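You operate a simulated robot arm through the tools that you are given. There is no shell and no other tool. Be economical: measure what you need, move in short steps, check, and stop when the job is done.

The job below is to be done with a simulated robot arm. You get a single attempt, and the scene is never put back.

JOB
Fetch bobbin L302 from the grey stand, latch it on the winder, set the steel slide to 3 mm.
Fine: turn the stand to bring it out from under the cover; the other bobbins stay in their seats.
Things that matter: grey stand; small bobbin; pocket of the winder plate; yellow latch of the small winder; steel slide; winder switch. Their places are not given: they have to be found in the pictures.

The check looks at the end state, three seconds after you hand in, the way a careful person would. Anything else that was tipped, shoved, dropped, spilled or broken makes it a failure. Lids that push on must go on centred and level and be pressed home; caps that screw on are set level and turned clockwise until they are tight.

ROBOT AND FRAMES
A 7-joint arm with a two-finger parallel gripper, fixed in place. Base frame: the origin is at the foot of the arm, x ahead of it, y to its left, z up; the work surface is at about z = 798. Lengths are in mm, angles in degrees, forces in N, time in s.
With the tool pointing down near the work surface it reaches from about 300 to 700 mm from the base axis. Its first joint turns from -66.0 to 66.0 degrees. Payload 1.57 kg.
Tool frame: the origin (TCP) lies between the finger pads and is the grasp point; the fingertips stand 30 mm ahead of it; z points along the fingers, y is the line along which they close. The gripper opens to 110 mm. The fingers are 24 mm wide and 12 mm thick; the gripper's body (48 by 112 mm) begins 78 mm behind the TCP.
Orientation is that of the tool frame in the base frame, as [roll, pitch, yaw] about the fixed x, y, z axes, in that order (R = Rz(yaw) Ry(pitch) Rx(roll)). With the fingers straight down and closing along the base's y, the tool's x points along the base's -x, its y along +y and its z along -z.

CONTROLS
- The arm moves only by the tool send_rows. Its argument "series" is a list of rows, each a list of 7 numbers: the gripper command, from -1 (shut) to 1 (fully open), values between in proportion, then the shift along the tool's x, y, z in mm, then the turn, a rotation vector about the tool's x, y, z in degrees. In form: [[gripper, dx, dy, dz, wx, wy, wz], ...]. A call has 1 to 8 rows; each row is the pose to reach, as a shift and turn from the pose commanded when the call began, along the tool's axes at that moment. Each row takes 0.2 s and may step no farther than 50 mm and 8.6 degrees from the row before; otherwise, or with a gripper value out of range, the whole call is refused. A pose out of reach is approached as far as the arm can. The call stops where the force on the tool passes 40 N (or 10 N more than at its start, if that is more) or the arm is blocked; 0.2 s more then pass. Each finger travels about 108 mm/s and halts on what it meets, pressing with about 34 N; the grip force reading is that of the motor and also rises with nothing between the fingers. The clock runs only during rows and for 0.2 s after the last one: add rows that repeat a pose to give the fingers time. The reply holds the time, the measured pose of the TCP, the force on the tool along the base axes, the opening and the grip force, in the units named above and with some noise, and new pictures: "show" is both (left out), scene, wrist or none.
- Cameras (640 x 400 px; columns grow to the right, rows downward): "scene" is fixed at [171.8, -388.3, 1407.4]; the picture's right is [0.69, -0.72, 0.00], its down [-0.44, -0.42, -0.79] and it looks along [0.57, 0.55, -0.61] (base axes); focal length 330 px, centre (320, 200). "wrist" rides on the gripper at [-36, 0, -80] in the tool frame; the picture's right is [0.00, -1.00, 0.00], its down [0.97, 0.00, -0.24] and it looks along [0.24, 0.00, 0.97] (tool axes); focal length 218 px, centre (320, 200).
- probe_pixels(camera, pixels): for up to 12 pixels [column, row] of the newest picture of that camera ("zoom" is the newest enlarged one), the place [x, y, z] in the base frame of the surface seen there, good to about 2 mm, but the place of the scene camera against the robot may be out by one fixed shift of up to 18 mm in any direction. The clock stands still meanwhile.
- close_up(camera, box): a new picture of the part [left, top, right, bottom] of that camera's present view, enlarged. The clock stands still meanwhile.
- sign_off(): hands the job in; it is judged then, once.

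Go step by step. Measure first, check grasps and placings, and put right what went wrong. The budget is 80 turns and 150 pictures, counting those below and the enlarged ones. Unless the task says otherwise, let go and move clear before handing in, and close with one line.

The tools are called after "Call:" as a command line: name --pt "numbers of a row" for each row, then --argument value for the rest, lists and objects as JSON in quotes. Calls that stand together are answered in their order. send_rows: Moves the arm, as the interface text tells. Its arguments: {"type":"object","properties":{"series":{"type":"array","items":{"type":"array","items":{"type":"number"}}},"show":{"type":"string","enum":["both","scene","wrist","none"]}},"required":["series"]} The other tools are called the same way: probe_pixels (camera, pixels) gives the place of the surface under pixels of a picture; close_up (camera, box) takes an enlarged picture of a part of a camera's view; sign_off () hands the job in.

At the start:

```text
time_s: 0.0
ee_pos: [326.3, -73.5, 1163.4]
orientation: [-179.9, 0.0, -180.0]
ft_force: [-0.6, -0.1, -0.4]
grip_width: 110.0
finger_force: 0.1
```

scene: 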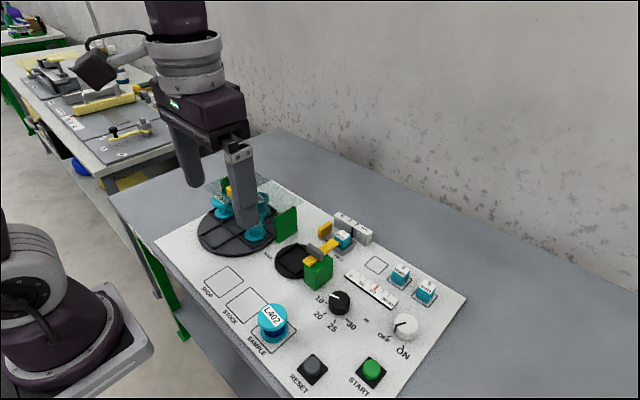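
wrist: 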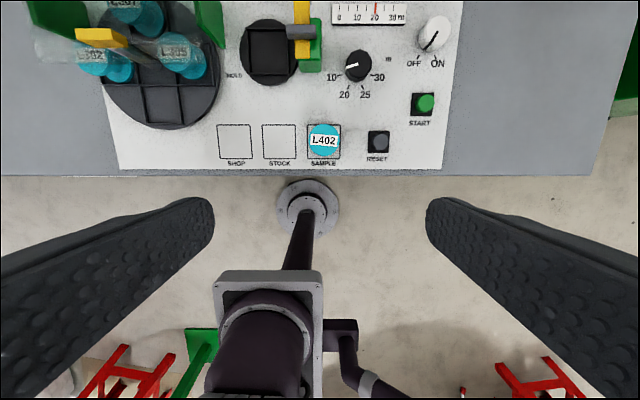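

The pictures show a turntable stand at wrist (160,60) with a cover, a mold/winder pocket at (270,50), and a slide at (370,15). I'll enlarge these before moving.

Call:
close_up --camera "scene" --box '[180, 160, 340, 260]'

Call:
close_up --camera "scene" --box '[300, 200, 460, 300]'

Call:
close_up --camera "wrist" --box '[20, 0, 260, 150]'

```text
4.00 times, centred on (260, 210) of scene
```

zoom: 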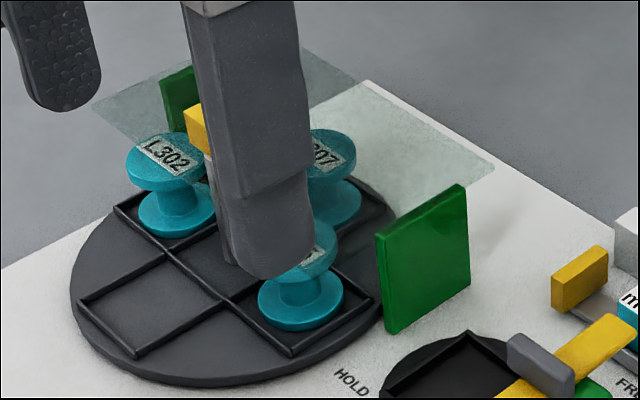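

```text
4.00 times, centred on (380, 250) of scene
```

zoom: 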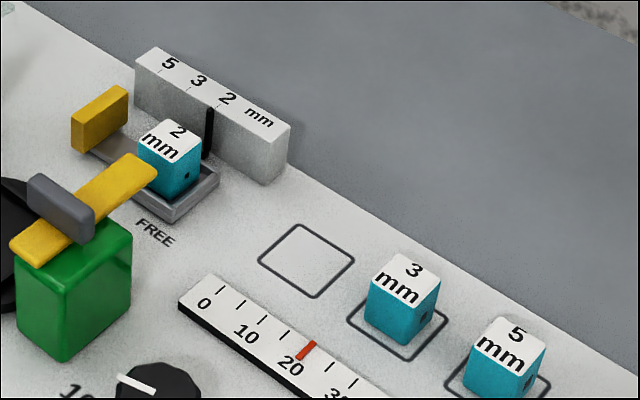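

```text
2.67 times, centred on (140, 75) of wrist
```

zoom: 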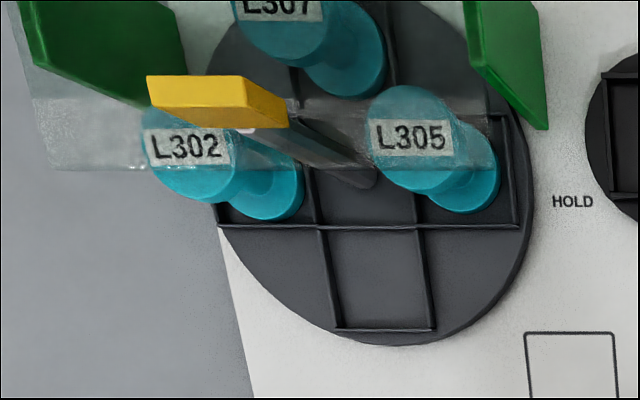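

The stand has a central arm with a yellow tab, and the slide is a steel part with a yellow knob next to a 5/3/2 mm scale. I'll probe the layout through the wrist camera, then move forward for a better look.

Call:
probe_pixels --camera "wrist" --pixels '[[92, 57], [172, 50], [100, 36], [160, 70], [160, 110], [268, 50], [301, 32], [302, 8], [311, 45], [375, 15], [323, 140], [125, 5]]'

Call:
send_rows --pt "1 -45 0 0 0 0 0" --pt "1 -90 0 0 0 0 0" --pt "1 -135 0 0 0 0 0" --pt "1 -180 0 0 0 0 0"

```text
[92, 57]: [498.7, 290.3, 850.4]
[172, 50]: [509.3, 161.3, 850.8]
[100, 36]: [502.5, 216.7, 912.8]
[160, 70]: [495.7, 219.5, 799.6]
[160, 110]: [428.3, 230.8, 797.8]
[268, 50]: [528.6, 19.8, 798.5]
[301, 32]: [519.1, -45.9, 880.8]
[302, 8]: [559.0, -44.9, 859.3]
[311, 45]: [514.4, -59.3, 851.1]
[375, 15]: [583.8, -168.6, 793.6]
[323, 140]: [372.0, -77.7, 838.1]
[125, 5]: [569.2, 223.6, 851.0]
```

```text
time_s: 1.0
ee_pos: [506.1, -74.8, 1160.7]
orientation: [179.9, -0.1, -179.9]
ft_force: [0.5, -0.2, -0.2]
grip_width: 110.0
finger_force: 0.0
```

scene: 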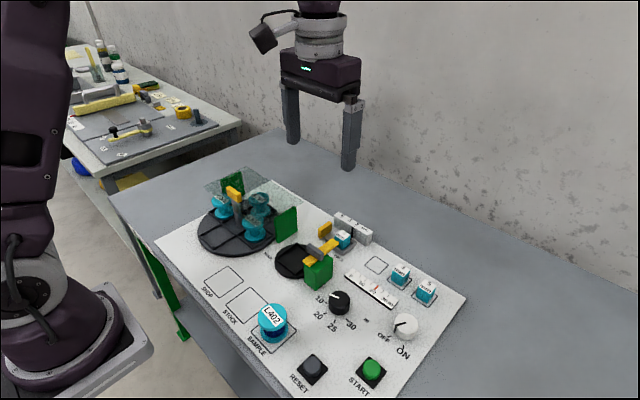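
wrist: 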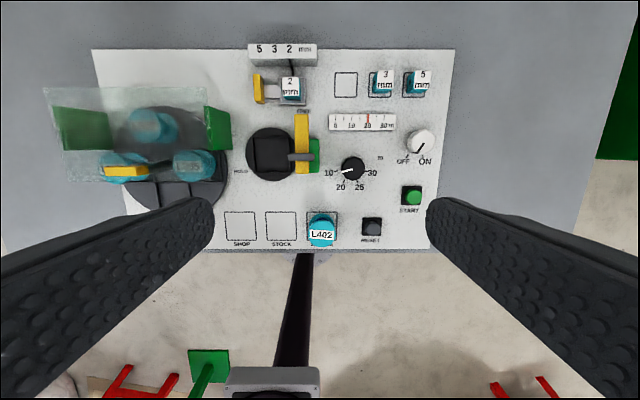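

The arm no longer blocks the scene view, so I'll enlarge the stand, the winder and slide, and the wrist view of them.

Call:
close_up --camera "scene" --box '[180, 160, 308, 240]'

Call:
close_up --camera "scene" --box '[264, 205, 392, 285]'

Call:
close_up --camera "wrist" --box '[230, 30, 390, 130]'

Call:
close_up --camera "wrist" --box '[230, 110, 438, 240]'

```text
5.00 times, centred on (244, 200) of scene
```

zoom: 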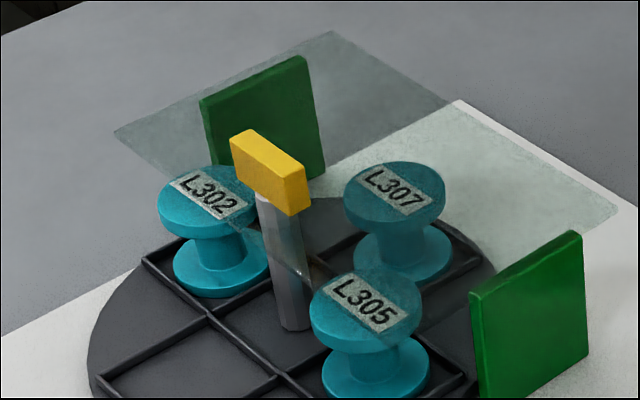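

```text
5.00 times, centred on (328, 245) of scene
```

zoom: 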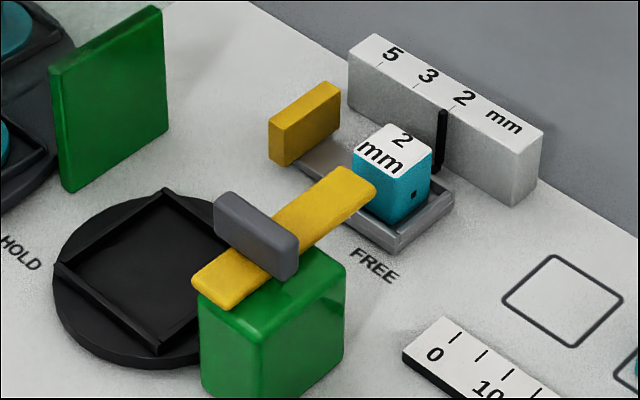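

```text
4.00 times, centred on (310, 80) of wrist
```

zoom: 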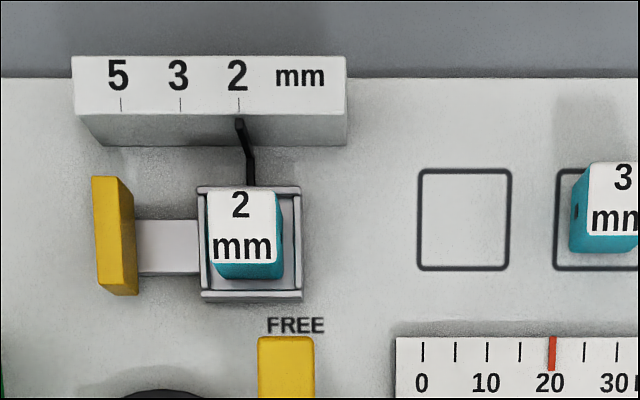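

```text
3.08 times, centred on (334, 175) of wrist
```

zoom: 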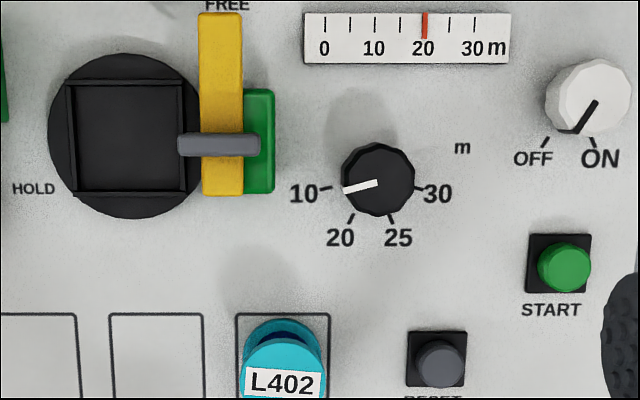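

The slide's pointer is at 2, the latch bar points to FREE, and the seats on the stand form a cross with L302 on the left. I'll move over the stand to measure it.

Call:
send_rows --pt "1 -10 45 10 0 0 0" --pt "1 -20 90 20 0 0 0" --pt "1 -30 140 30 0 0 0" --pt "1 -40 185 40 0 0 0" --pt "1 -40 230 50 0 0 0" --pt "1 -40 275 60 0 0 0" --pt "1 -40 290 60 0 0 0" --show "wrist"

Call:
close_up --camera "scene" --box '[340, 250, 468, 330]'

```text
refused: row 3 steps farther than a row can; nothing moved
```

```text
5.00 times, centred on (404, 290) of scene
```

zoom: 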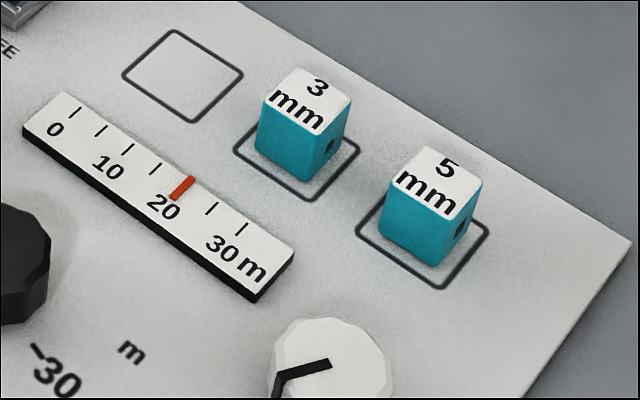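

The move was refused because one step was too long, so I'll send smaller steps.

Call:
send_rows --pt "1 -10 42 10 0 0 0" --pt "1 -20 84 20 0 0 0" --pt "1 -30 126 30 0 0 0" --pt "1 -40 168 40 0 0 0" --pt "1 -40 210 50 0 0 0" --pt "1 -40 252 60 0 0 0" --pt "1 -40 290 60 0 0 0" --show "wrist"

Call:
close_up --camera "scene" --box '[360, 300, 440, 350]'

```text
time_s: 2.6
ee_pos: [547.5, 216.5, 1103.3]
orientation: [180.0, -0.1, -180.0]
ft_force: [-0.3, -0.3, -0.8]
grip_width: 109.9
finger_force: 0.0
```

wrist: 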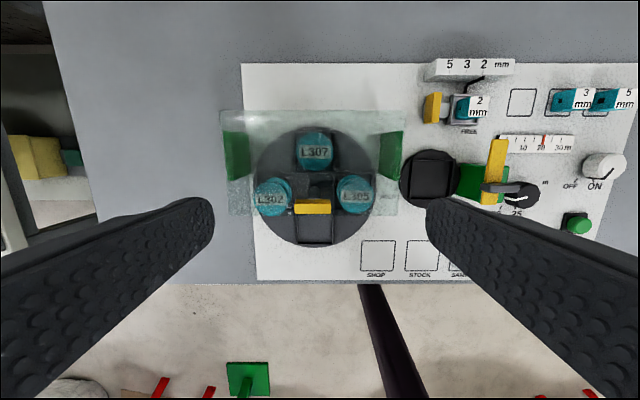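

```text
8.00 times, centred on (400, 325) of scene
```

zoom: 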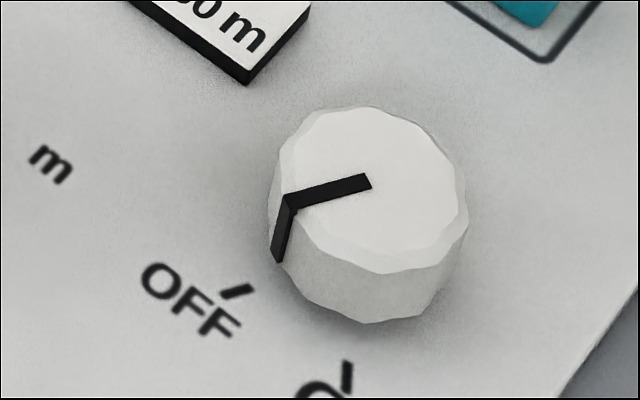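

The switch points to OFF, so I'll leave it alone. Next I'll enlarge the stand in the wrist view.

Call:
close_up --camera "wrist" --box '[210, 95, 418, 225]'

Call:
probe_pixels --camera "wrist" --pixels '[[313, 204], [296, 204], [330, 204], [313, 214], [330, 211], [270, 120], [350, 120], [380, 205], [240, 135], [313, 243], [262, 225], [365, 225]]'

```text
3.08 times, centred on (314, 160) of wrist
```

zoom: 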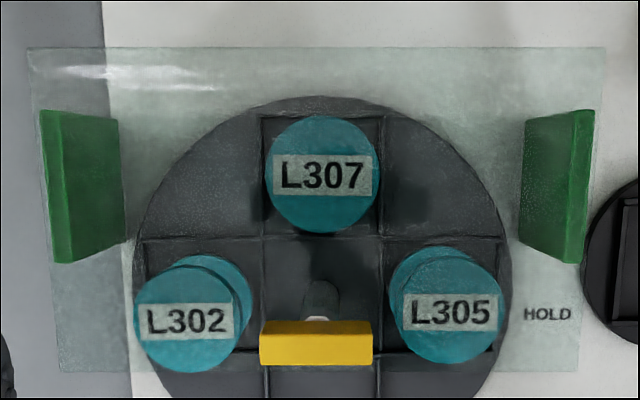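

```text
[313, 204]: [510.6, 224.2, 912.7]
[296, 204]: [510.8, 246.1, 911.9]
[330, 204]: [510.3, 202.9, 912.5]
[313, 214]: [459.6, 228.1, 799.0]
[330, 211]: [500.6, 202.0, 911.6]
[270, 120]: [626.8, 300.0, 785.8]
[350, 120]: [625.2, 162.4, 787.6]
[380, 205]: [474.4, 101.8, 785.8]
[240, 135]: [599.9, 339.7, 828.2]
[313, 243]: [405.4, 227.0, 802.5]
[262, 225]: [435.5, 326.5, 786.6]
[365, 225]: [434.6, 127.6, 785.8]
```

I need the cover height and the stand centre, so I'll probe points in the zoomed picture.

Call:
probe_pixels --camera "zoom" --pixels '[[52, 115], [62, 255], [585, 115], [575, 255], [322, 175], [188, 320], [452, 310], [318, 290], [318, 310], [318, 330], [265, 325], [368, 360]]'

Call:
close_up --camera "scene" --box '[196, 165, 276, 215]'

```text
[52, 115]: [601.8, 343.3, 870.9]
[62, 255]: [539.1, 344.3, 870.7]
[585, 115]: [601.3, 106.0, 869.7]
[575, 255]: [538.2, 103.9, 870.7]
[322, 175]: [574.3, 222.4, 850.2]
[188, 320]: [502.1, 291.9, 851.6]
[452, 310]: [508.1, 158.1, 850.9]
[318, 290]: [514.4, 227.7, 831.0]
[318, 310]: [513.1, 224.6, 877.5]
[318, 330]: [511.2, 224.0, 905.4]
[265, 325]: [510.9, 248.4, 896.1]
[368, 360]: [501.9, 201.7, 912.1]
```

```text
8.00 times, centred on (236, 190) of scene
```

zoom: 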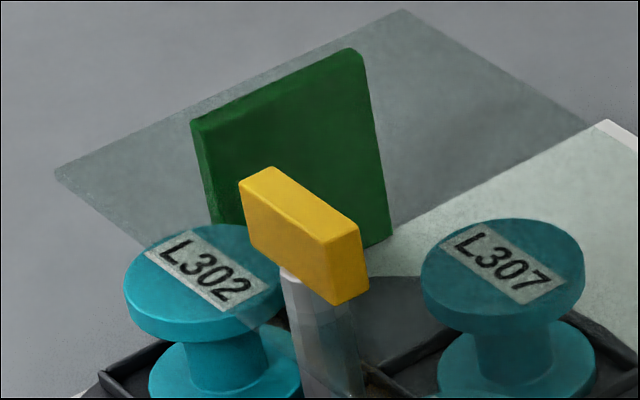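

The stand's centre is about (505.5, 225). The tab spans x 501–511, y 202–248 and z 893–912, and the cover is near z 873. I'll turn the tool so it closes along x and bring it over the tab.

Call:
send_rows --pt "0.2 10 2 20 0 0 8.5" --pt "0.2 20 4 40 0 0 17" --pt "0.2 30 6 60 0 0 25.5" --pt "0.2 41.5 8.5 80 0 0 34" --pt "0.2 41.5 8.5 90 0 0 42.5" --pt "0.2 41.5 8.5 100 0 0 51" --pt "0.2 41.5 8.5 110 0 0 59.5" --pt "0.2 41.5 8.5 120 0 0 68" --show "none"

Call:
send_rows --pt "0.2 0 0 0 0 0 8" --pt "0.2 0 0 0 0 0 16" --pt "0.2 0 0 0 0 0 22" --pt "0.2 0 0 0 0 0 22"

```text
time_s: 4.4
ee_pos: [505.0, 226.5, 981.6]
orientation: [179.9, 0.1, 112.0]
ft_force: [-0.4, 0.2, 0.8]
grip_width: 66.0
finger_force: 0.1
```

```text
time_s: 5.4
ee_pos: [504.3, 226.1, 981.3]
orientation: [-179.9, 0.0, 90.0]
ft_force: [0.4, 0.1, 0.8]
grip_width: 66.2
finger_force: 0.0
```

scene: 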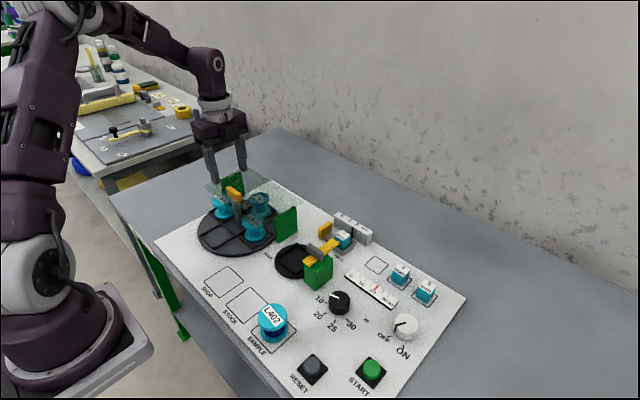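
wrist: 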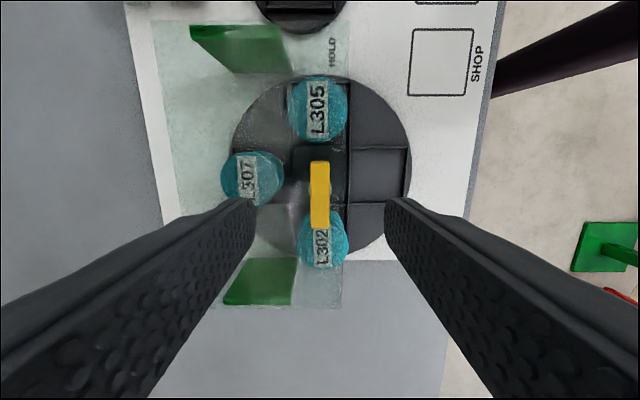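

The tab sits centred between the fingers. I'll come down to TCP z≈914, which puts the tips near 884 and above the cover, and then close.

Call:
send_rows --pt "0.0 0 1.5 25 0 0 0" --pt "-0.3 0 1.5 45 0 0 0" --pt "-0.3 0 1.5 60 0 0 0" --pt "-0.3 0 1.5 67 0 0 0" --pt "-0.3 0 1.5 67 0 0 0" --show "wrist"

Call:
send_rows --pt "-0.6 0 0 0 0 0 0" --pt "-1 0 0 0 0 0 0" --pt "-1 0 0 0 0 0 0" --pt "-1 0 0 0 0 0 0" --show "both"

```text
time_s: 6.6
ee_pos: [506.1, 226.5, 914.9]
orientation: [-180.0, -0.1, 90.1]
ft_force: [0.5, 0.4, 0.5]
grip_width: 38.8
finger_force: 0.2
```

wrist: 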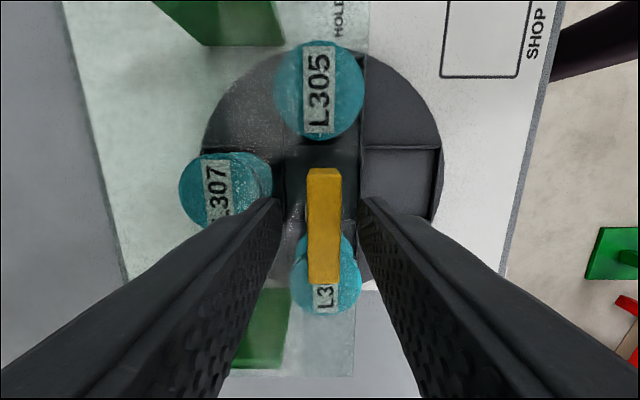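

```text
time_s: 7.6
ee_pos: [505.1, 226.7, 914.6]
orientation: [-179.7, 0.1, 90.1]
ft_force: [-18.6, -2.3, 3.5]
grip_width: 19.7
finger_force: 34.0
```

scene: 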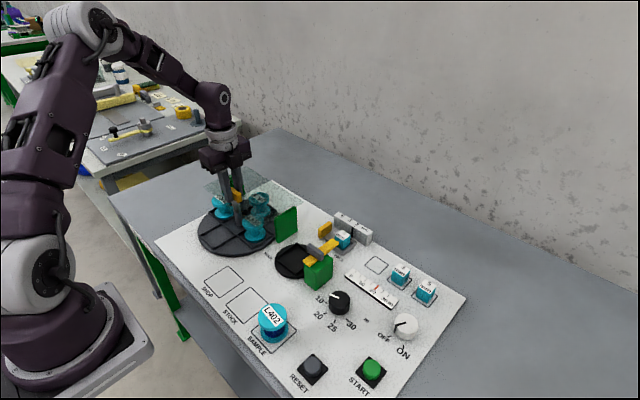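
wrist: 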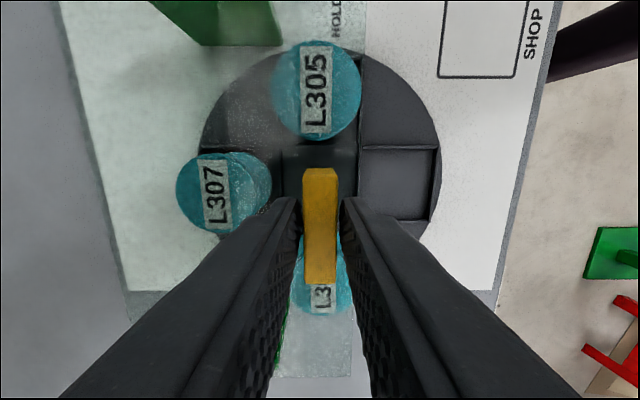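

The grip closed at 19.7 mm with a side force of -18.6 N in x, so the tool sits slightly too far in +x. I'll shift 1.5 mm in -x to relax it.

Call:
send_rows --pt "-1 0 -1.5 0 0 0 0" --pt "-1 0 -1.5 0 0 0 0" --show "none"

Call:
close_up --camera "scene" --box '[180, 160, 308, 240]'

```text
time_s: 8.2
ee_pos: [504.7, 226.6, 913.7]
orientation: [-180.0, 0.1, 90.0]
ft_force: [-8.3, -0.6, -7.0]
grip_width: 19.7
finger_force: 32.8
```

```text
5.00 times, centred on (244, 200) of scene
```

zoom: 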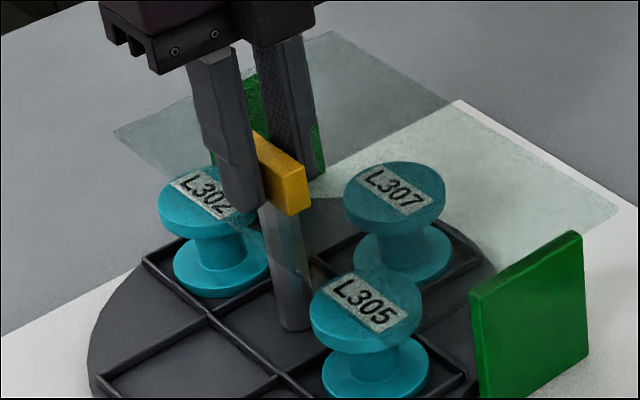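

The side force is down to -8 N. I'll start turning the stand counterclockwise, 20° first, and check.

Call:
send_rows --pt "-1 0 -0.5 0 0 0 -4" --pt "-1 0 -0.5 0 0 0 -8" --pt "-1 0 -0.5 0 0 0 -12" --pt "-1 0 -0.5 0 0 0 -16" --pt "-1 0 -0.5 0 0 0 -20" --show "both"

```text
time_s: 9.4
ee_pos: [505.0, 227.6, 914.6]
orientation: [-180.0, -0.1, 110.0]
ft_force: [4.6, 6.3, -27.7]
grip_width: 19.6
finger_force: 33.3
```

scene: 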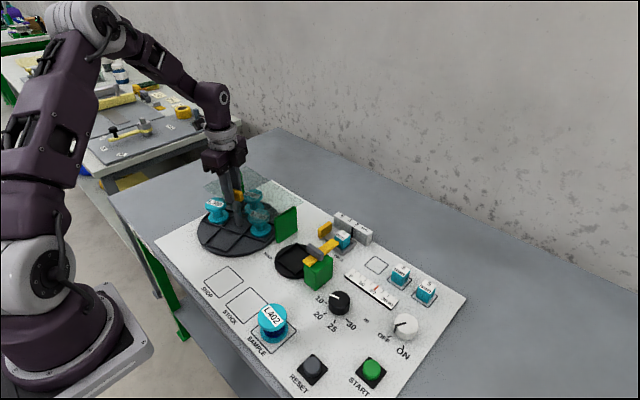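
wrist: 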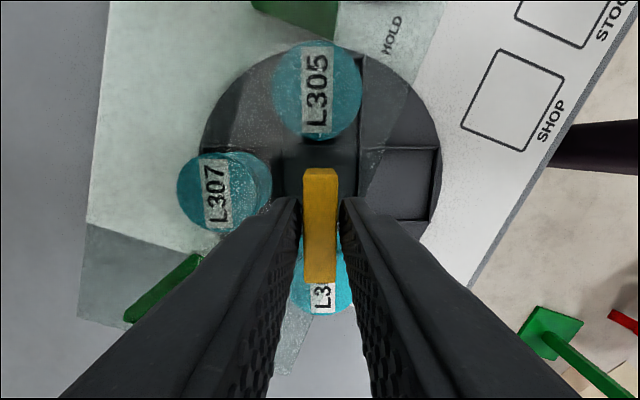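

The stand follows the tool. The vertical force is building (-27.7 N), so I'll ease down 1 mm and read it again before turning further.

Call:
send_rows --pt "-1 0 0 1 0 0 0" --pt "-1 0 0 1 0 0 0" --show "none"

```text
time_s: 10.0
ee_pos: [504.7, 226.7, 914.7]
orientation: [179.9, 0.0, 110.0]
ft_force: [-0.7, 4.6, 4.3]
grip_width: 19.8
finger_force: 33.1
```

That relaxed the force, so I'll continue turning another 35°.

Call:
send_rows --pt "-1 0 0 0 0 0 -5" --pt "-1 0 0 0 0 0 -10" --pt "-1 0 0 0 0 0 -15" --pt "-1 0 0 0 0 0 -20" --pt "-1 0 0 0 0 0 -25" --pt "-1 0 0 0 0 0 -30" --pt "-1 0 0 0 0 0 -35" --show "scene"

```text
time_s: 11.6
ee_pos: [505.0, 224.7, 914.2]
orientation: [-180.0, 0.0, 145.0]
ft_force: [-5.5, -1.7, 29.7]
grip_width: 19.5
finger_force: 34.1
```

scene: 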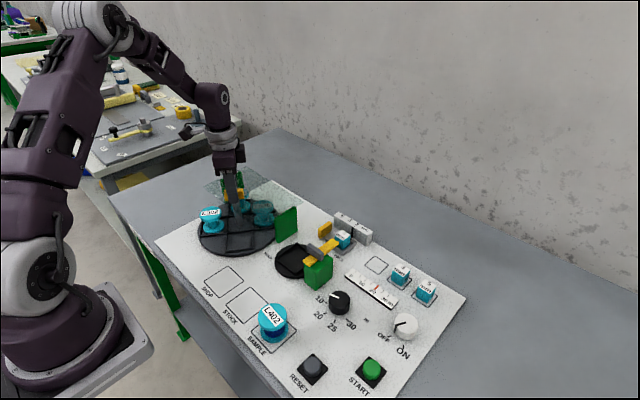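

The turn is at 55° with the vertical force now +29.7 N. I'll ease up 1 mm and finish the remaining 35°.

Call:
send_rows --pt "-1 0 0 -1 0 0 0" --pt "-1 0 0 -1 0 0 -5" --pt "-1 0 0 -1 0 0 -10" --pt "-1 0 0 -1 0 0 -15" --pt "-1 0 0 -1 0 0 -20" --show "none"

```text
time_s: 12.8
ee_pos: [504.0, 226.4, 914.0]
orientation: [-179.9, -0.1, 165.0]
ft_force: [-8.0, -13.5, 11.6]
grip_width: 19.9
finger_force: 33.6
```

Call:
send_rows --pt "-1 0 0 -0.5 0 0 -5" --pt "-1 0 0 -0.5 0 0 -10" --pt "-1 0 0 -0.5 0 0 -15" --pt "-1 0 0 -0.5 0 0 -15" --show "both"

```text
time_s: 13.8
ee_pos: [503.4, 225.5, 915.0]
orientation: [-179.9, -0.2, 180.0]
ft_force: [-2.5, -18.6, -29.9]
grip_width: 20.0
finger_force: 34.0
```

scene: 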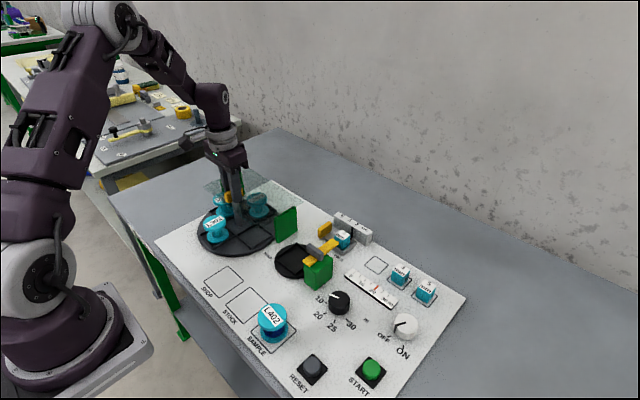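
wrist: 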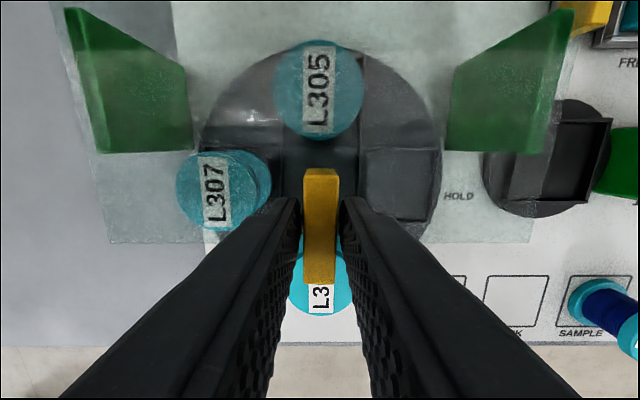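

L302 is now at the front, clear of the cover. I'll relax the vertical load, open and rise.

Call:
send_rows --pt "-1 0 -0.5 0.7 0 0 0" --pt "-0.7 0 -0.5 0.7 0 0 0" --pt "-0.4 0 -0.5 0.7 0 0 0" --pt "-0.2 0 -0.5 0.7 0 0 0" --pt "-0.2 0 -0.5 -20 0 0 0" --pt "-0.2 0 -0.5 -60 0 0 0" --pt "-0.2 0 -0.5 -100 0 0 0" --show "both"

```text
time_s: 15.4
ee_pos: [505.5, 224.5, 1016.3]
orientation: [-180.0, 0.0, 179.9]
ft_force: [0.2, 0.3, 0.8]
grip_width: 43.8
finger_force: 0.0
```

scene: 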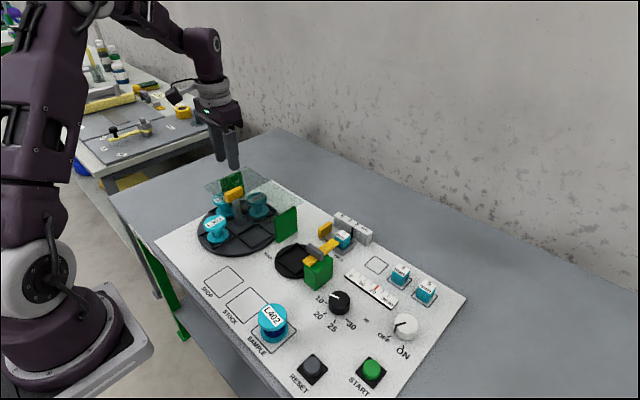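
wrist: 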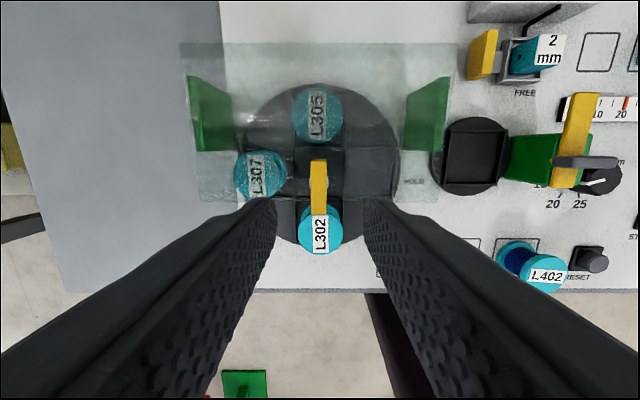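

The stand is free of the gripper with L302 at the front. I'll probe L302, the pocket and the latch geometry.

Call:
close_up --camera "wrist" --box '[270, 170, 366, 260]'

Call:
probe_pixels --camera "wrist" --pixels '[[319, 212], [319, 232], [319, 250], [302, 230], [337, 230], [445, 140], [500, 140], [503, 185], [447, 185], [475, 160], [262, 175], [318, 115]]'

Call:
close_up --camera "wrist" --box '[420, 80, 630, 211]'

```text
4.44 times, centred on (318, 215) of wrist
```

zoom: 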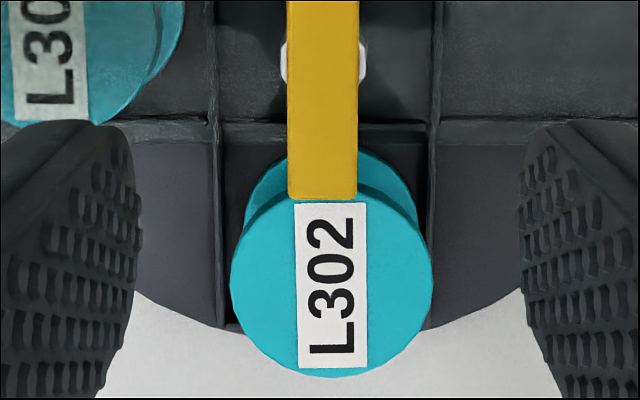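

```text
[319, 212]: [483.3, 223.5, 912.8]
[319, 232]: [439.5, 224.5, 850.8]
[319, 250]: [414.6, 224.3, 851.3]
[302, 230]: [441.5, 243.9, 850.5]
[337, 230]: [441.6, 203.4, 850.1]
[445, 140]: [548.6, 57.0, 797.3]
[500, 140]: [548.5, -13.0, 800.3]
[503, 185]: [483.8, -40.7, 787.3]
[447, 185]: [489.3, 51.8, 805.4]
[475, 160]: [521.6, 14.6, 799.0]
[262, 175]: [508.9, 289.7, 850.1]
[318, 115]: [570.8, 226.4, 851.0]
```

```text
3.05 times, centred on (525, 146) of wrist
```

zoom: 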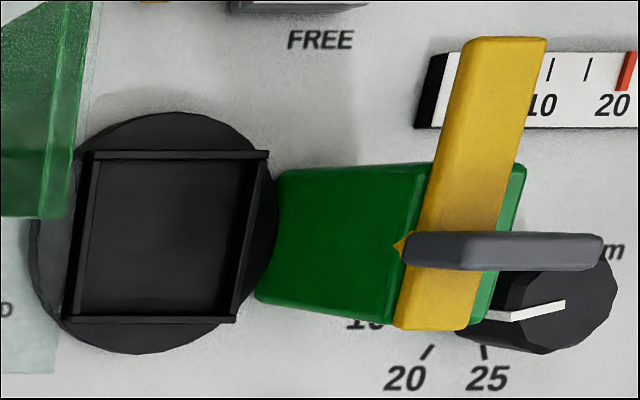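

I need the exact flange centre and diameter, so I'll probe its edges in a fresh zoom.

Call:
close_up --camera "wrist" --box '[270, 170, 366, 260]'

Call:
probe_pixels --camera "zoom" --pixels '[[236, 275], [428, 275], [333, 372], [270, 215], [390, 215], [260, 345], [400, 345], [225, 250], [438, 250], [226, 200], [430, 140], [330, 130]]'

```text
4.44 times, centred on (318, 215) of wrist
```

zoom: 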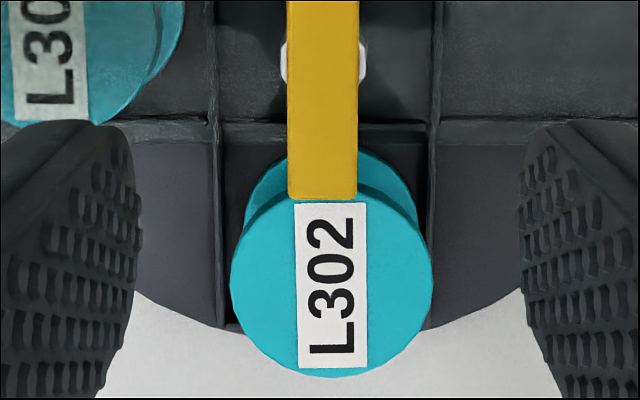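

```text
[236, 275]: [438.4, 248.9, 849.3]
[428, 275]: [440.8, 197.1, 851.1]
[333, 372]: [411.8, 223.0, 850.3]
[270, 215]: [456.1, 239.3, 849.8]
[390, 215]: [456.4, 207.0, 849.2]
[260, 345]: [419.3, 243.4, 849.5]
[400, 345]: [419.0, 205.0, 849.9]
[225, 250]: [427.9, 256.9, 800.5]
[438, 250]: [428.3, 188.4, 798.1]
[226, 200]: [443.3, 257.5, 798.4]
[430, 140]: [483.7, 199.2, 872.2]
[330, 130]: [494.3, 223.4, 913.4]
```

The flange centre is about (438, 223) with a diameter of about 54, top at z 850 and cover edge at x≈483. I'll move over it and descend to TCP z≈842.

Call:
send_rows --pt "0.3 35 -1.2 0 0 0 0" --pt "0.6 67.5 -1.2 30 0 0 0" --pt "0.65 67.5 -1.2 70 0 0 0" --pt "0.65 67.5 -1.2 110 0 0 0" --pt "0.65 67.5 -1.2 145 0 0 0" --pt "0.65 67.5 -1.2 165 0 0 0" --pt "0.65 67.5 -1.2 174 0 0 0" --pt "0.65 67.5 -1.2 174 0 0 0" --show "both"

```text
time_s: 17.2
ee_pos: [438.3, 225.0, 840.8]
orientation: [-180.0, 0.0, -180.0]
ft_force: [-0.8, 0.3, -0.4]
grip_width: 90.6
finger_force: 0.1
```

scene: 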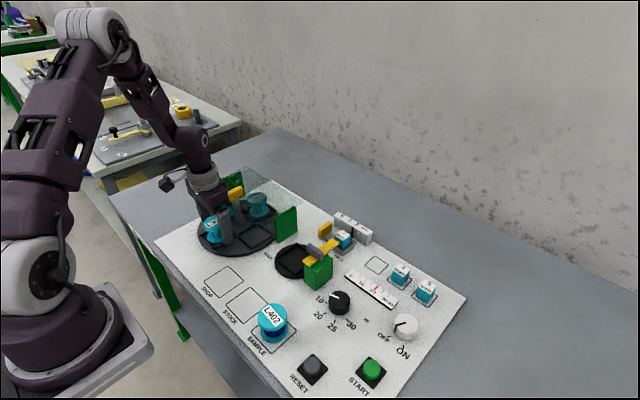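
wrist: 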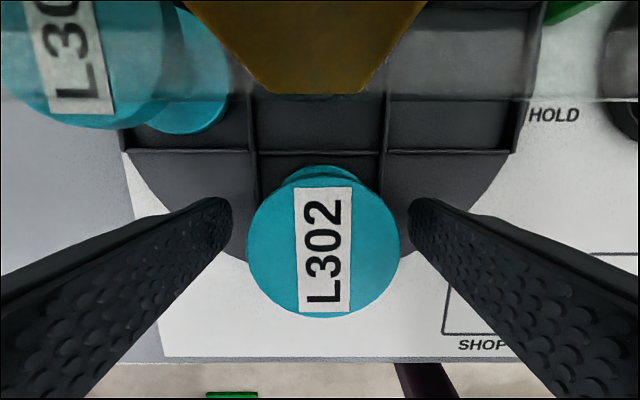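

The flange is centred between the fingers with about 1 mm to correct toward -y. I'll close on it.

Call:
send_rows --pt "0.3 0 -1.3 0 0 0 0" --pt "0.1 0 -1.3 0 0 0 0" --pt "0.0 0 -1.3 0 0 0 0" --pt "-1 0 -1.3 0 0 0 0" --pt "-1 0 -1.3 0 0 0 0" --pt "-1 0 -1.3 0 0 0 0" --show "wrist"

```text
time_s: 18.6
ee_pos: [437.2, 222.0, 841.7]
orientation: [180.0, 0.0, 180.0]
ft_force: [-0.3, 0.4, 1.1]
grip_width: 54.9
finger_force: 34.8
```

wrist: 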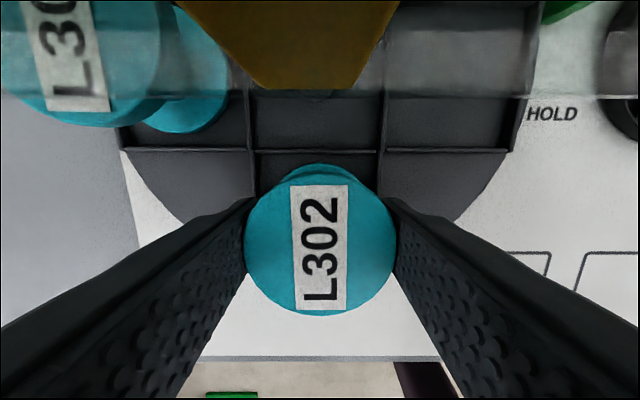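

It is gripped at 54.9 mm with no side force. I'll lift straight up and back a little.

Call:
send_rows --pt "-1 0 0 -5 0 0 0" --pt "-1 0 0 -15 0 0 0" --pt "-1 4 0 -40 0 0 0" --pt "-1 8 0 -80 0 0 0" --pt "-1 8 0 -120 0 0 0" --pt "-1 8 0 -160 0 0 0" --show "both"

```text
time_s: 20.0
ee_pos: [429.6, 221.8, 1002.4]
orientation: [-180.0, 0.0, -180.0]
ft_force: [0.7, -0.6, 0.2]
grip_width: 55.0
finger_force: 33.8
```

scene: 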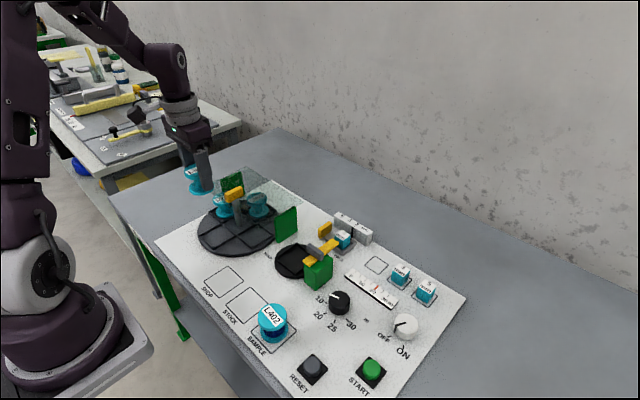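
wrist: 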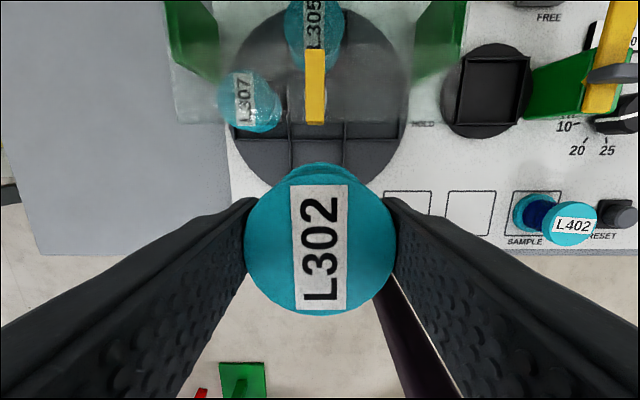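

L302 is in hand. I'll carry it to just short of the pocket, so the wrist camera can see the pocket and latch ahead.

Call:
send_rows --pt "-1 -5 -40 0 0 0 0" --pt "-1 -10 -85 0 0 0 0" --pt "-1 -15 -130 0 0 0 0" --pt "-1 -20 -175 0 0 0 0" --pt "-1 -25 -202 0 0 0 0" --pt "-1 -25 -202 0 0 0 0" --show "both"

Call:
close_up --camera "wrist" --box '[250, 30, 442, 150]'

```text
time_s: 21.4
ee_pos: [455.5, 20.3, 1000.5]
orientation: [-180.0, -0.1, -180.0]
ft_force: [-0.2, -0.6, -0.5]
grip_width: 54.6
finger_force: 34.2
```

scene: 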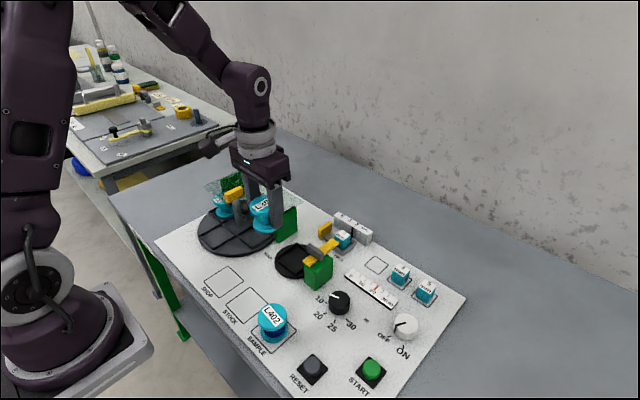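
wrist: 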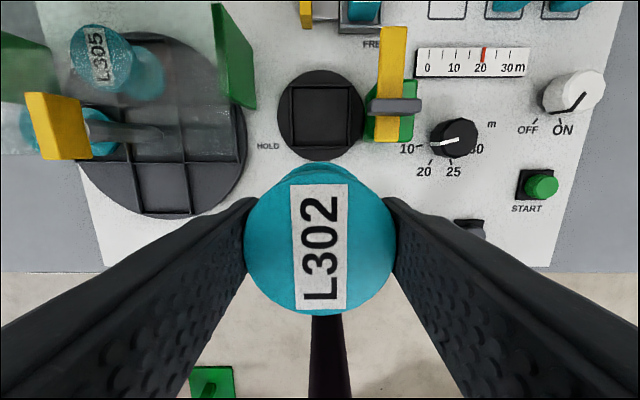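

```text
3.33 times, centred on (346, 90) of wrist
```

zoom: 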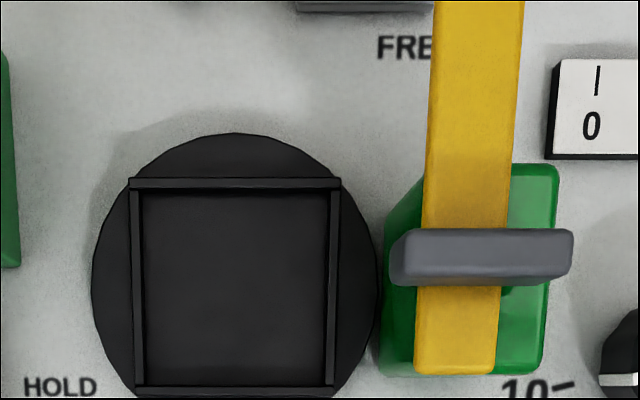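

Call:
probe_pixels --camera "zoom" --pixels '[[150, 205], [318, 205], [150, 375], [318, 375], [136, 290], [332, 290], [235, 183], [235, 393], [235, 140], [235, 290]]'

Call:
probe_pixels --camera "zoom" --pixels '[[400, 242], [565, 242], [482, 242], [482, 275], [440, 10], [518, 10], [420, 368], [490, 368], [540, 180], [540, 360], [465, 150], [395, 330]]'

```text
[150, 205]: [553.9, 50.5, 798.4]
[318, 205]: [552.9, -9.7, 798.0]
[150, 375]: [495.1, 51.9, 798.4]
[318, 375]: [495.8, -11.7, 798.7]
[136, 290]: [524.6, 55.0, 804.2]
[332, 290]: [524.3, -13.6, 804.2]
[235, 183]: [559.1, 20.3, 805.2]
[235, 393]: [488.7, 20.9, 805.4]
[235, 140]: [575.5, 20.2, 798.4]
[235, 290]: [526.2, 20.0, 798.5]
```

```text
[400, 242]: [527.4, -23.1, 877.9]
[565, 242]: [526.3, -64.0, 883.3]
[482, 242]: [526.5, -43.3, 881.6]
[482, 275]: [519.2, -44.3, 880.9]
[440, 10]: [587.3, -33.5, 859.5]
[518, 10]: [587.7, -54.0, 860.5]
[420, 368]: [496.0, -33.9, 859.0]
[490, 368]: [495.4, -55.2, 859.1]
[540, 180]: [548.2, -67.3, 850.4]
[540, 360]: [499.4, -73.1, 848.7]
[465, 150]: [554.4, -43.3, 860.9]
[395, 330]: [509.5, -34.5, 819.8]
```

The pocket centre is (524, 20.7), with the floor at 798.4 and ridge tops at 805. The latch pivot and handle are near (523, -44). The latch leaves little room on the y side, so I'll turn the tool 90° to close along x and move above the pocket.

Call:
send_rows --pt "-1 -10 0 0 0 0 -8.5" --pt "-1 -20 0 0 0 0 -17" --pt "-1 -30 0 0 0 0 -25.5" --pt "-1 -40 0 0 0 0 -34" --pt "-1 -50 0 0 0 0 -42.5" --pt "-1 -60 0 0 0 0 -51" --pt "-1 -68.5 0.4 0 0 0 -59.5" --pt "-1 -68.5 0.4 0 0 0 -68" --show "none"

Call:
send_rows --pt "-1 0 0 0 0 0 -8" --pt "-1 0 0 0 0 0 -16" --pt "-1 0 0 0 0 0 -22" --pt "-1 0 0 0 0 0 -22" --show "both"

```text
time_s: 23.2
ee_pos: [522.9, 21.8, 1001.7]
orientation: [-180.0, -0.1, -111.9]
ft_force: [0.4, -0.4, -1.3]
grip_width: 54.7
finger_force: 34.4
```

```text
time_s: 24.2
ee_pos: [522.4, 22.0, 1002.7]
orientation: [-180.0, 0.0, -90.0]
ft_force: [0.0, -0.3, -0.1]
grip_width: 54.7
finger_force: 34.0
```

scene: 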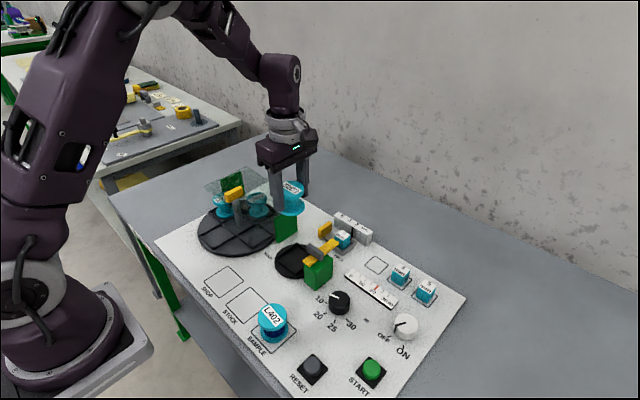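
wrist: 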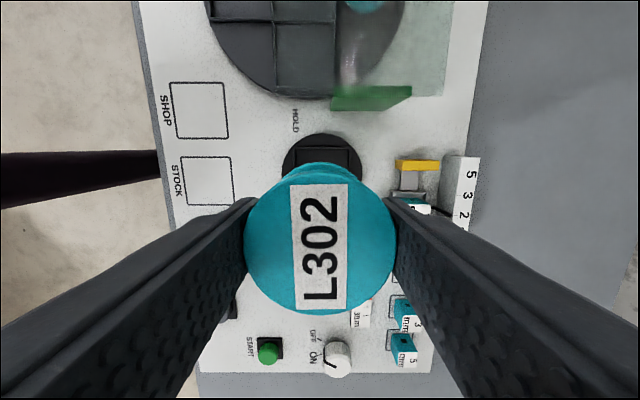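

I'm above the pocket within 2 mm. I'll correct the offset and come down to just above seating height.

Call:
send_rows --pt "-1 2 -1.6 40 0 0 0" --pt "-1 2 -1.6 80 0 0 0" --pt "-1 2 -1.6 115 0 0 0" --pt "-1 2 -1.6 140 0 0 0" --pt "-1 2 -1.6 150 0 0 0" --pt "-1 2 -1.6 150 0 0 0" --show "both"

Call:
close_up --camera "scene" --box '[264, 205, 360, 265]'

```text
time_s: 25.6
ee_pos: [523.6, 19.7, 851.6]
orientation: [179.9, 0.0, -90.1]
ft_force: [-0.4, -0.1, -1.1]
grip_width: 54.7
finger_force: 34.1
```

scene: 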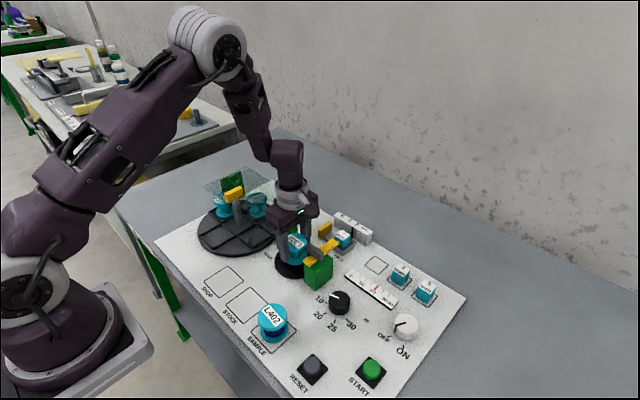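
wrist: 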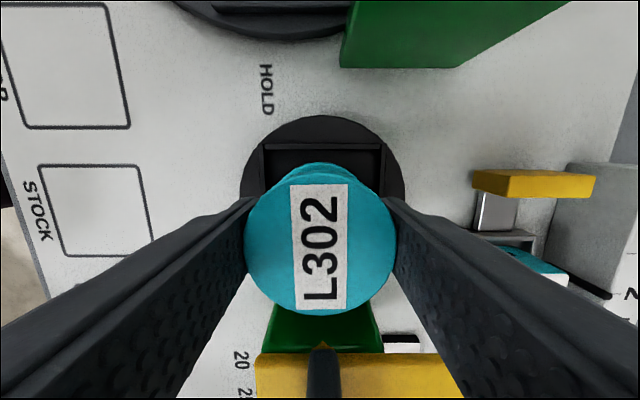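

```text
6.67 times, centred on (312, 235) of scene
```

zoom: 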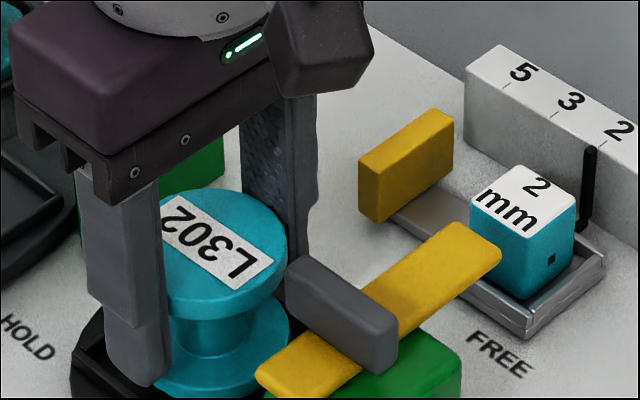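

Alignment looks good. I'll lower the last 10 mm slowly until it touches.

Call:
send_rows --pt "-1 0 0 4 0 0 0" --pt "-1 0 0 7 0 0 0" --pt "-1 0 0 8.5 0 0 0" --pt "-1 0 0 9.5 0 0 0" --pt "-1 0 0 10 0 0 0" --show "wrist"

```text
time_s: 26.8
ee_pos: [524.0, 20.7, 840.8]
orientation: [180.0, 0.1, -90.0]
ft_force: [0.5, 0.3, 0.1]
grip_width: 54.7
finger_force: 34.5
```

wrist: 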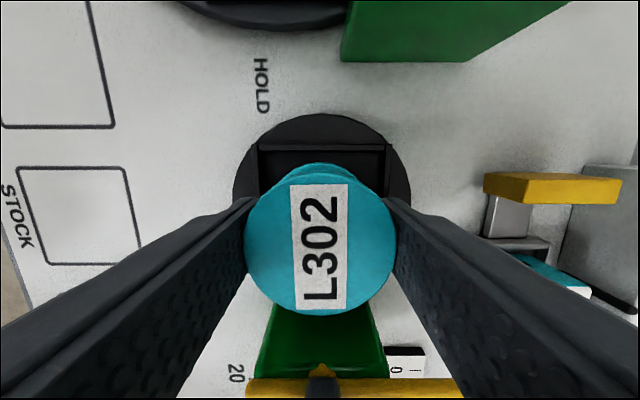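

There's no contact yet, so I'll continue down in small steps until the force rises.

Call:
send_rows --pt "-1 0 0 0.7 0 0 0" --pt "-1 0 0 1.4 0 0 0" --show "none"

```text
time_s: 27.4
ee_pos: [524.7, 19.2, 840.2]
orientation: [-179.9, 0.0, -90.1]
ft_force: [-5.3, 0.6, 27.1]
grip_width: 54.9
finger_force: 34.4
```

It's seated with 27 N of contact force. I'll release by opening to about 80 mm, then rise.

Call:
send_rows --pt "-1 0 0 -0.8 0 0 0" --pt "0.1 0 0 -0.8 0 0 0" --pt "0.3 0 0 -0.8 0 0 0" --pt "0.45 0 0 -0.8 0 0 0" --pt "0.45 0 0 -20 0 0 0" --pt "0.45 0 0 -60 0 0 0" --pt "0.45 0 0 -105 0 0 0" --pt "0.45 0 0 -150 0 0 0" --show "both"

Call:
close_up --camera "wrist" --box '[240, 120, 432, 240]'

Call:
close_up --camera "scene" --box '[264, 205, 360, 265]'

```text
time_s: 29.2
ee_pos: [522.8, 19.8, 989.2]
orientation: [180.0, 0.0, -89.9]
ft_force: [0.7, -0.4, -0.1]
grip_width: 79.6
finger_force: 0.0
```

scene: 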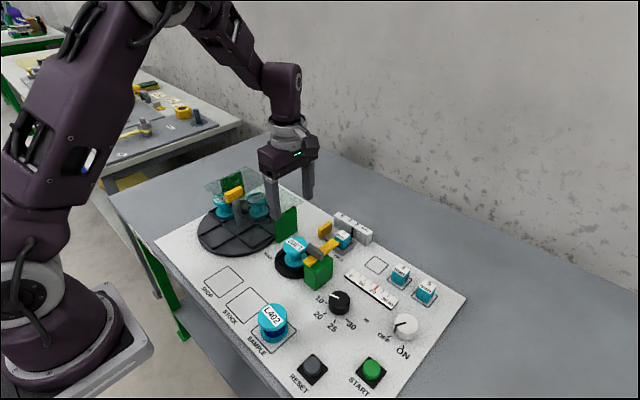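
wrist: 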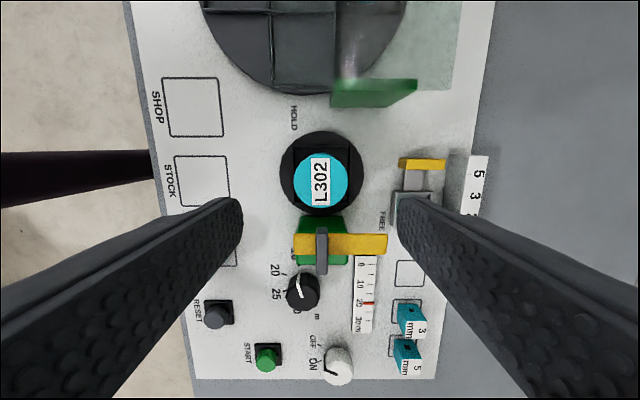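

```text
3.33 times, centred on (336, 180) of wrist
```

zoom: 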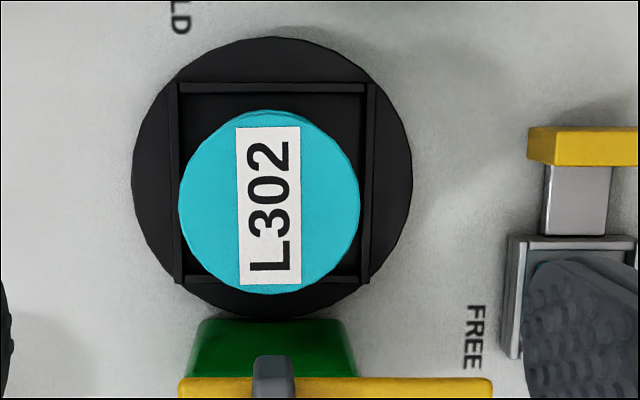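

```text
6.67 times, centred on (312, 235) of scene
```

zoom: 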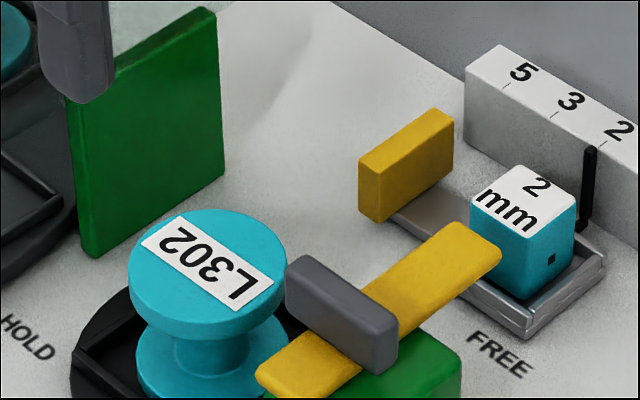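

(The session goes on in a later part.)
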